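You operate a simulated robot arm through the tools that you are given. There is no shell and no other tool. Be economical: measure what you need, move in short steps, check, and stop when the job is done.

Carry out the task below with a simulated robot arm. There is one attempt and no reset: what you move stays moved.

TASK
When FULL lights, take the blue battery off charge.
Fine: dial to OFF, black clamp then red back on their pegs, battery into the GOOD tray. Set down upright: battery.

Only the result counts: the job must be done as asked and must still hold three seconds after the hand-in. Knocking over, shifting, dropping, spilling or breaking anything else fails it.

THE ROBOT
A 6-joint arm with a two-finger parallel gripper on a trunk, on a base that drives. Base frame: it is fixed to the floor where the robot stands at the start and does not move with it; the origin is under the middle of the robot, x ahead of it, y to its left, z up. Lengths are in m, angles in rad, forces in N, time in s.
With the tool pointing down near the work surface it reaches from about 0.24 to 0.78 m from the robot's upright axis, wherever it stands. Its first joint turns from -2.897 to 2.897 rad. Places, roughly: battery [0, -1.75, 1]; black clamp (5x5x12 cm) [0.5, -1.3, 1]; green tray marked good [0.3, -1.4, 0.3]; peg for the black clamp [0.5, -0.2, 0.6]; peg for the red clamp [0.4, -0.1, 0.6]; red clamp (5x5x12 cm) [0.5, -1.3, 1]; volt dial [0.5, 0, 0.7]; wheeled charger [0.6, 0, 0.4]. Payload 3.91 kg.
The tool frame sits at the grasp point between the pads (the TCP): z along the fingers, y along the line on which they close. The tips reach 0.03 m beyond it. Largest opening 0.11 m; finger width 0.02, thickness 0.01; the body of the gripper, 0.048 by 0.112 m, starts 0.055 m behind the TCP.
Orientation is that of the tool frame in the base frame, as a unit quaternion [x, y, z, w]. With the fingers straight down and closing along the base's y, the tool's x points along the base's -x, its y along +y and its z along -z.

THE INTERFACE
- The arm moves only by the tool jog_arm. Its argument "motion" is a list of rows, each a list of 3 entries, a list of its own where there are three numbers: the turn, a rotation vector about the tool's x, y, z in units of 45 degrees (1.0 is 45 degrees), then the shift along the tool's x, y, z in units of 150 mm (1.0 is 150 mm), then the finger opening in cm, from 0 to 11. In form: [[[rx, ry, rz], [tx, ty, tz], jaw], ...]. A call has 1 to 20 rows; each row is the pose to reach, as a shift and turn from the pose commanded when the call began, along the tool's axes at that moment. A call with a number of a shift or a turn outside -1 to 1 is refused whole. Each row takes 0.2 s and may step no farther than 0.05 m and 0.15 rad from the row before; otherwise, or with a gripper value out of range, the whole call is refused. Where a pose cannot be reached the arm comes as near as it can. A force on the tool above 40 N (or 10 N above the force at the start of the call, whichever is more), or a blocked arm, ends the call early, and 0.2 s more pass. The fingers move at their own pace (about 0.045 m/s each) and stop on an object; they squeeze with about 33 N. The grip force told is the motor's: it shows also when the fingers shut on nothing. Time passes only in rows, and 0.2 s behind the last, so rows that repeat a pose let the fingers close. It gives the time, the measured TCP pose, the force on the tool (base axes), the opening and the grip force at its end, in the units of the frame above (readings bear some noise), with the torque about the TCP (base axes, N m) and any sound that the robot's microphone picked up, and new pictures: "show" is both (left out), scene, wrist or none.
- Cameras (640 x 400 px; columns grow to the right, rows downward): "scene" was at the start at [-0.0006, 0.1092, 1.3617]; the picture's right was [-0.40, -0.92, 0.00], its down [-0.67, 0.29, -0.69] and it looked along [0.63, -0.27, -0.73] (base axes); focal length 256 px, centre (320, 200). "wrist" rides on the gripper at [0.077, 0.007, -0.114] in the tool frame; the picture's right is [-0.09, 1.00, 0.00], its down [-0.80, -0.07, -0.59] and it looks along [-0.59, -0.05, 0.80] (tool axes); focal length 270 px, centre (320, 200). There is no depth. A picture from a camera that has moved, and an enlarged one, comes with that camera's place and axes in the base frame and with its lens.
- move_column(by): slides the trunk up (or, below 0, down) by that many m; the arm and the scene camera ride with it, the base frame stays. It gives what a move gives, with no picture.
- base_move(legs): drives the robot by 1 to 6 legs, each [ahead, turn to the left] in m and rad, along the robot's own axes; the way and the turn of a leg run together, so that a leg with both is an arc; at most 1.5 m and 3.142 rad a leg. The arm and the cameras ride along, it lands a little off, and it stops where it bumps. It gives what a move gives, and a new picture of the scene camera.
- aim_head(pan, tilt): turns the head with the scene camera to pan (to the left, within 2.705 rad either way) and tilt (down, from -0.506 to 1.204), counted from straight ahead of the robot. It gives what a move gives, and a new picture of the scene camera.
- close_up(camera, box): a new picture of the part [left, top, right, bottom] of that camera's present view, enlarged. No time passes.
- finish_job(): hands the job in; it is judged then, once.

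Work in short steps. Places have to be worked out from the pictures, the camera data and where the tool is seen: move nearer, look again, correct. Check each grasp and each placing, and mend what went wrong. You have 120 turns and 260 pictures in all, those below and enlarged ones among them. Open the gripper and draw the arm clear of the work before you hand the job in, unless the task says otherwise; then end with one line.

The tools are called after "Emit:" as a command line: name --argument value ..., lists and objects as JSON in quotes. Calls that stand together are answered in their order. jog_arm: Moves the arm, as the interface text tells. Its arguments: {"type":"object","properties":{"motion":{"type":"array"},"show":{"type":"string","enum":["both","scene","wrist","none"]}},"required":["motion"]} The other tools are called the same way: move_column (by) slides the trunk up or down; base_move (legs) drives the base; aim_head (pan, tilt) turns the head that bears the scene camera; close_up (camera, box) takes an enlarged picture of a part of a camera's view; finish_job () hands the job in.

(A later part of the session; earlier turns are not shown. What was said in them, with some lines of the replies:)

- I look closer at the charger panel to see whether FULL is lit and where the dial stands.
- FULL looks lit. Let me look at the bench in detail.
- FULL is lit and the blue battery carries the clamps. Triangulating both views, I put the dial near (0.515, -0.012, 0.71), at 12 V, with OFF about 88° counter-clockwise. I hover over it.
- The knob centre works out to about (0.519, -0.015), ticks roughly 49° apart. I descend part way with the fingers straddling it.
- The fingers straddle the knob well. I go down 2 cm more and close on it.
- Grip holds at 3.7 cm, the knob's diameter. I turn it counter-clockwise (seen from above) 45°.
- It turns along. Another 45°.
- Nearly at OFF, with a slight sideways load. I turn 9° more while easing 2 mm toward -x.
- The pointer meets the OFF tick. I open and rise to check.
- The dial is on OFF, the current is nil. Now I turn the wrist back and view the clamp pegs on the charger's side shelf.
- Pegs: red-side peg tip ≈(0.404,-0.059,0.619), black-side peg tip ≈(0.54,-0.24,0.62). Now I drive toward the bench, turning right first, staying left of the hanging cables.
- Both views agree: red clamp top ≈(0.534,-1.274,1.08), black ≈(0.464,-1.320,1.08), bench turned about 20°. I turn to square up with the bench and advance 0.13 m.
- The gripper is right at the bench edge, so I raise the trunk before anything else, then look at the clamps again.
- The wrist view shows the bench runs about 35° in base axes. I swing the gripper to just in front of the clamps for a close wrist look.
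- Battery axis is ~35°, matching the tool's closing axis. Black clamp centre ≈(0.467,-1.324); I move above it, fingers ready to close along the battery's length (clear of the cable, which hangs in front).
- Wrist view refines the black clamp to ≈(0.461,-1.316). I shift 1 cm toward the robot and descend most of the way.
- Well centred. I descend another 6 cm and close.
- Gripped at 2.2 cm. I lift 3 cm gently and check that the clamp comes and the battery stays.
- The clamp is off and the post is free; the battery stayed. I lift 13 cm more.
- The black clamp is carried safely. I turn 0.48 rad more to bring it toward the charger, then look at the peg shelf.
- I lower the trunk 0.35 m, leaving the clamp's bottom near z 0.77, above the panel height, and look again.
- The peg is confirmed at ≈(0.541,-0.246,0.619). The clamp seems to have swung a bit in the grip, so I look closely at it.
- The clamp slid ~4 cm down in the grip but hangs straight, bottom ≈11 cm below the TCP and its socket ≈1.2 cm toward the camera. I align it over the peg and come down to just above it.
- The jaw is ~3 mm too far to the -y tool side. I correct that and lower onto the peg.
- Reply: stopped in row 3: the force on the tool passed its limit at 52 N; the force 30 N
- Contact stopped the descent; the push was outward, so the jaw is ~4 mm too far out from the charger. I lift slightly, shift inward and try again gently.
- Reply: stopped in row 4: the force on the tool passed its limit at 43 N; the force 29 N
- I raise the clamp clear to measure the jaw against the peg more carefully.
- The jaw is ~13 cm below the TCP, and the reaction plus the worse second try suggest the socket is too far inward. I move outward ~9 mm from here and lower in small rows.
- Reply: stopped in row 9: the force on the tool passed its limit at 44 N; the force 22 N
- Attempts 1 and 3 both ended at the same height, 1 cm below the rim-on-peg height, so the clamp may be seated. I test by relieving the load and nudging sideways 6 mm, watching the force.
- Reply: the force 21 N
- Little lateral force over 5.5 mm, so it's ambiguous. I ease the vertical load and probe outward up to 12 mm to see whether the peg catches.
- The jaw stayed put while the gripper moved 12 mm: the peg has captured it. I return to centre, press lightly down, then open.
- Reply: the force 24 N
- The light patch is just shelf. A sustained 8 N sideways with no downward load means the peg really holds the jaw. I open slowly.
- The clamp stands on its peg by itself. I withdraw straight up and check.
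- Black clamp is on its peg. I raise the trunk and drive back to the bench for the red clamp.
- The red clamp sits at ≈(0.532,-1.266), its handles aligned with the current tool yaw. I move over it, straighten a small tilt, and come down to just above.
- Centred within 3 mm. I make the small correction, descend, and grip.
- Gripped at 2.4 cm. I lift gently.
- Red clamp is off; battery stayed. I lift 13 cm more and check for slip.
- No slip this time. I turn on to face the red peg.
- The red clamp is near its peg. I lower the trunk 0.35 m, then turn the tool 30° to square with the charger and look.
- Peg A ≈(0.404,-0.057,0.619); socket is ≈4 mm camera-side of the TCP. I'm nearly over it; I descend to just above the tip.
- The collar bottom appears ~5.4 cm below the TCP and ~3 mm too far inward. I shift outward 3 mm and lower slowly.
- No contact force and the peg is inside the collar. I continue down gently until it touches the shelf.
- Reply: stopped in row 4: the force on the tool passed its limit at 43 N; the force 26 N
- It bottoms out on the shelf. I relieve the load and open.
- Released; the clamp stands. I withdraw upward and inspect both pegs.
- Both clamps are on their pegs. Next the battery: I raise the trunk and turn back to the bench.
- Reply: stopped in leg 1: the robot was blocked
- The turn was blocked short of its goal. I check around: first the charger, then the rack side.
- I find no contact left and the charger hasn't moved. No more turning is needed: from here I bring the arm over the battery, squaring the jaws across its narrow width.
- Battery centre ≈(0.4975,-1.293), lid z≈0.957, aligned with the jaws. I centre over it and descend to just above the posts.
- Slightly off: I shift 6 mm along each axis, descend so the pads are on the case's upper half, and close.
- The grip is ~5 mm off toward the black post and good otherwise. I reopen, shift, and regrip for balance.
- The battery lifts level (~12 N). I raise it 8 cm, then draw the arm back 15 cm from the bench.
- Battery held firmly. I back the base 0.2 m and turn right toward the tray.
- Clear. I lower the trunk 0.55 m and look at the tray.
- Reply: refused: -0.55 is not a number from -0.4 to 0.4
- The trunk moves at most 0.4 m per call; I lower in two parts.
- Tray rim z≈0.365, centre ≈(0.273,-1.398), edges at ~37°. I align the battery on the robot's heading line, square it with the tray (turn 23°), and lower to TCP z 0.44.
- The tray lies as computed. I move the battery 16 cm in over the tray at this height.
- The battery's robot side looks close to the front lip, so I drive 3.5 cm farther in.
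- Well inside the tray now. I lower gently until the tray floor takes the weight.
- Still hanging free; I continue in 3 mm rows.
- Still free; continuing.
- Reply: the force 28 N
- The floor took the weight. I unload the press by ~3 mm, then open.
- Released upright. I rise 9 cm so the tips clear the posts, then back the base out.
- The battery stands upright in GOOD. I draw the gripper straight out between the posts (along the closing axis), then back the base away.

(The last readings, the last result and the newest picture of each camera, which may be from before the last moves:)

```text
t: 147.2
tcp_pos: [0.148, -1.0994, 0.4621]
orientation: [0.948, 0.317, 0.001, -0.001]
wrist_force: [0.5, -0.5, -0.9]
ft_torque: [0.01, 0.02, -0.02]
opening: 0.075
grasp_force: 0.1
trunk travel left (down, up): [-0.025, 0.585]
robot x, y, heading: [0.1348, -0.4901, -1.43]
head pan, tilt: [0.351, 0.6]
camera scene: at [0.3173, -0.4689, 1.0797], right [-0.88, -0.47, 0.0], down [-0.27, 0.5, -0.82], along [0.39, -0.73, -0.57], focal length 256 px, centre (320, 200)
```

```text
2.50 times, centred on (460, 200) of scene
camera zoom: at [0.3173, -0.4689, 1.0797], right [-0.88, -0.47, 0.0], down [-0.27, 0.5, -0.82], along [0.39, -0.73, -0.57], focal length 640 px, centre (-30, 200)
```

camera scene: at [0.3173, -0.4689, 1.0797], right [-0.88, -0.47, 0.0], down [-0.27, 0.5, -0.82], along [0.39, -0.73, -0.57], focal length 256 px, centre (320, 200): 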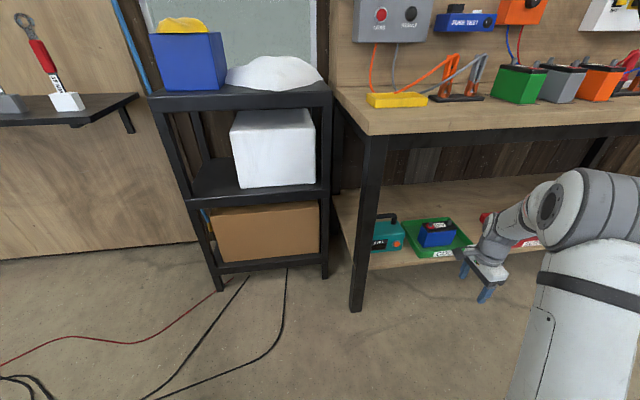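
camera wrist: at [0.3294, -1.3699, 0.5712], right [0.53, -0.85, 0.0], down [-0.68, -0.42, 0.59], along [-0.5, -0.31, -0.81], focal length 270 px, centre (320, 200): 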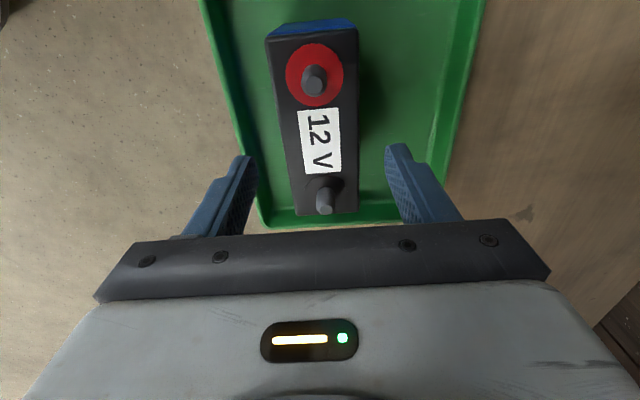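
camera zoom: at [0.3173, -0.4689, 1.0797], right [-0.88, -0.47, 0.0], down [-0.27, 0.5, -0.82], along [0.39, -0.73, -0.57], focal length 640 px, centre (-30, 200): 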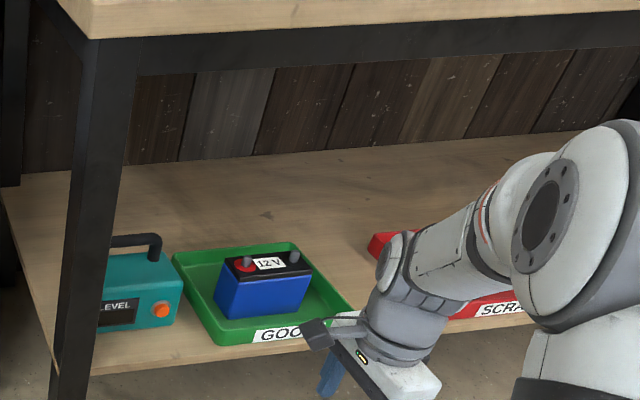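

The battery stands upright in the GOOD tray. Last, I check the charger's pegs and dial.

Emit:
aim_head --pan 2.0 --tilt 0.75

Emit:
close_up --camera "scene" --box '[200, 120, 480, 340]'

```text
t: 148.9
tcp_pos: [0.1485, -1.0983, 0.4634]
orientation: [0.948, 0.317, 0.001, 0.0]
wrist_force: [0.2, -0.7, -0.6]
ft_torque: [0.0, 0.0, 0.0]
opening: 0.0751
grasp_force: 0.1
trunk travel left (down, up): [-0.025, 0.585]
robot x, y, heading: [0.1373, -0.4875, -1.427]
head pan, tilt: [2.0, 0.75]
camera scene: at [0.3455, -0.3463, 1.0669], right [0.54, -0.84, 0.0], down [-0.57, -0.37, -0.73], along [0.62, 0.39, -0.68], focal length 256 px, centre (320, 200)
```

scene: 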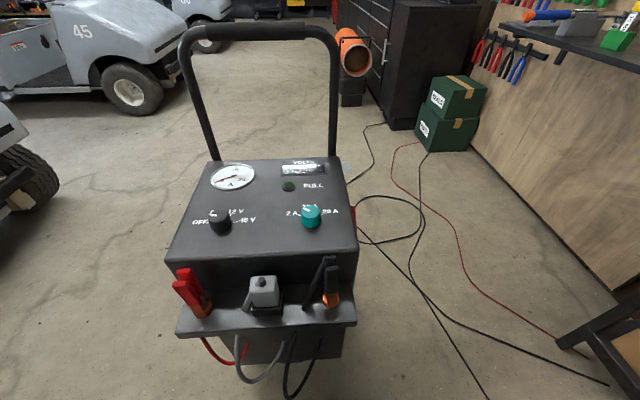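

```text
1.82 times, centred on (340, 230) of scene
camera zoom: at [0.3455, -0.3463, 1.0669], right [0.54, -0.84, 0.0], down [-0.57, -0.37, -0.73], along [0.62, 0.39, -0.68], focal length 465 px, centre (284, 146)
```

zoom: 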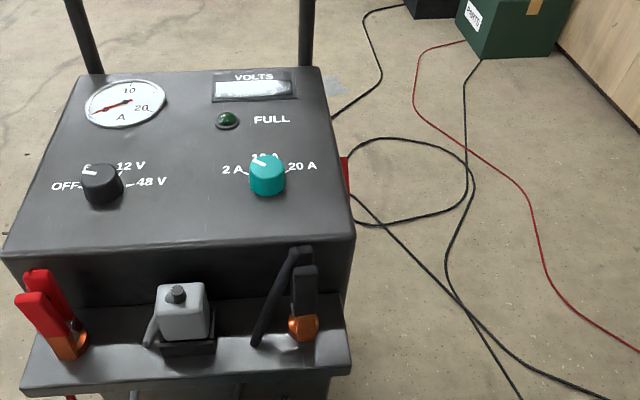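

Emit:
close_up --camera "scene" --box '[160, 250, 260, 350]'

Emit:
close_up --camera "scene" --box '[270, 240, 370, 340]'

Emit:
close_up --camera "scene" --box '[180, 190, 270, 250]'

```text
4.00 times, centred on (210, 300) of scene
camera zoom: at [0.3455, -0.3463, 1.0669], right [0.54, -0.84, 0.0], down [-0.57, -0.37, -0.73], along [0.62, 0.39, -0.68], focal length 1024 px, centre (760, -200)
```

zoom: 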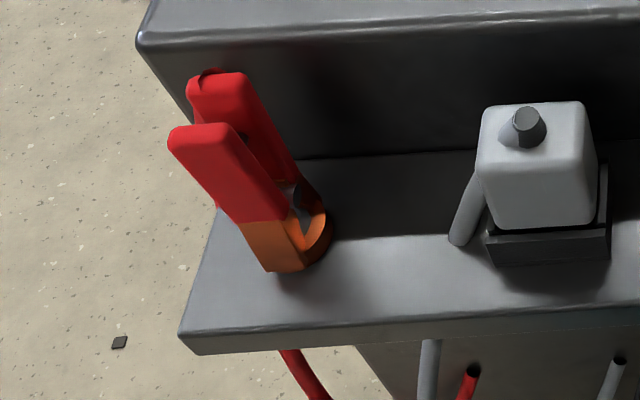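

```text
4.00 times, centred on (320, 290) of scene
camera zoom: at [0.3455, -0.3463, 1.0669], right [0.54, -0.84, 0.0], down [-0.57, -0.37, -0.73], along [0.62, 0.39, -0.68], focal length 1024 px, centre (320, -160)
```

zoom: 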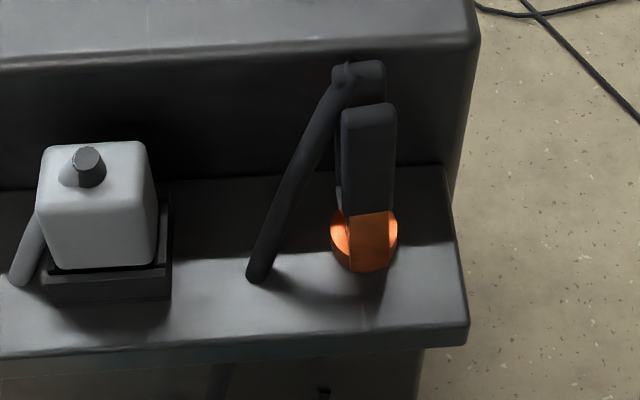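

```text
6.67 times, centred on (225, 220) of scene
camera zoom: at [0.3455, -0.3463, 1.0669], right [0.54, -0.84, 0.0], down [-0.57, -0.37, -0.73], along [0.62, 0.39, -0.68], focal length 1706 px, centre (953, 67)
```

zoom: 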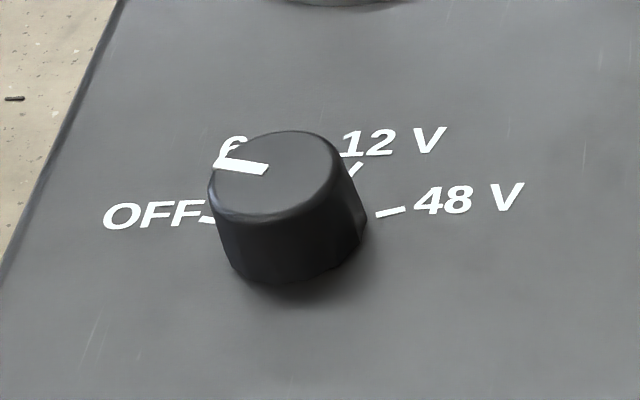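

The dial is on OFF with the display blank. Both clamps stand upright on their pegs, and the battery is upright in the GOOD tray. The gripper is open and clear, so I hand in.

Emit:
finish_job

```text
The job is handed in.
```

With FULL lit, I turned the dial to OFF, hung the black clamp and then the red one back on their pegs, and set the blue battery upright in the GOOD tray. One base turn stopped early as blocked; I found no contact, and the charger hadn't moved.
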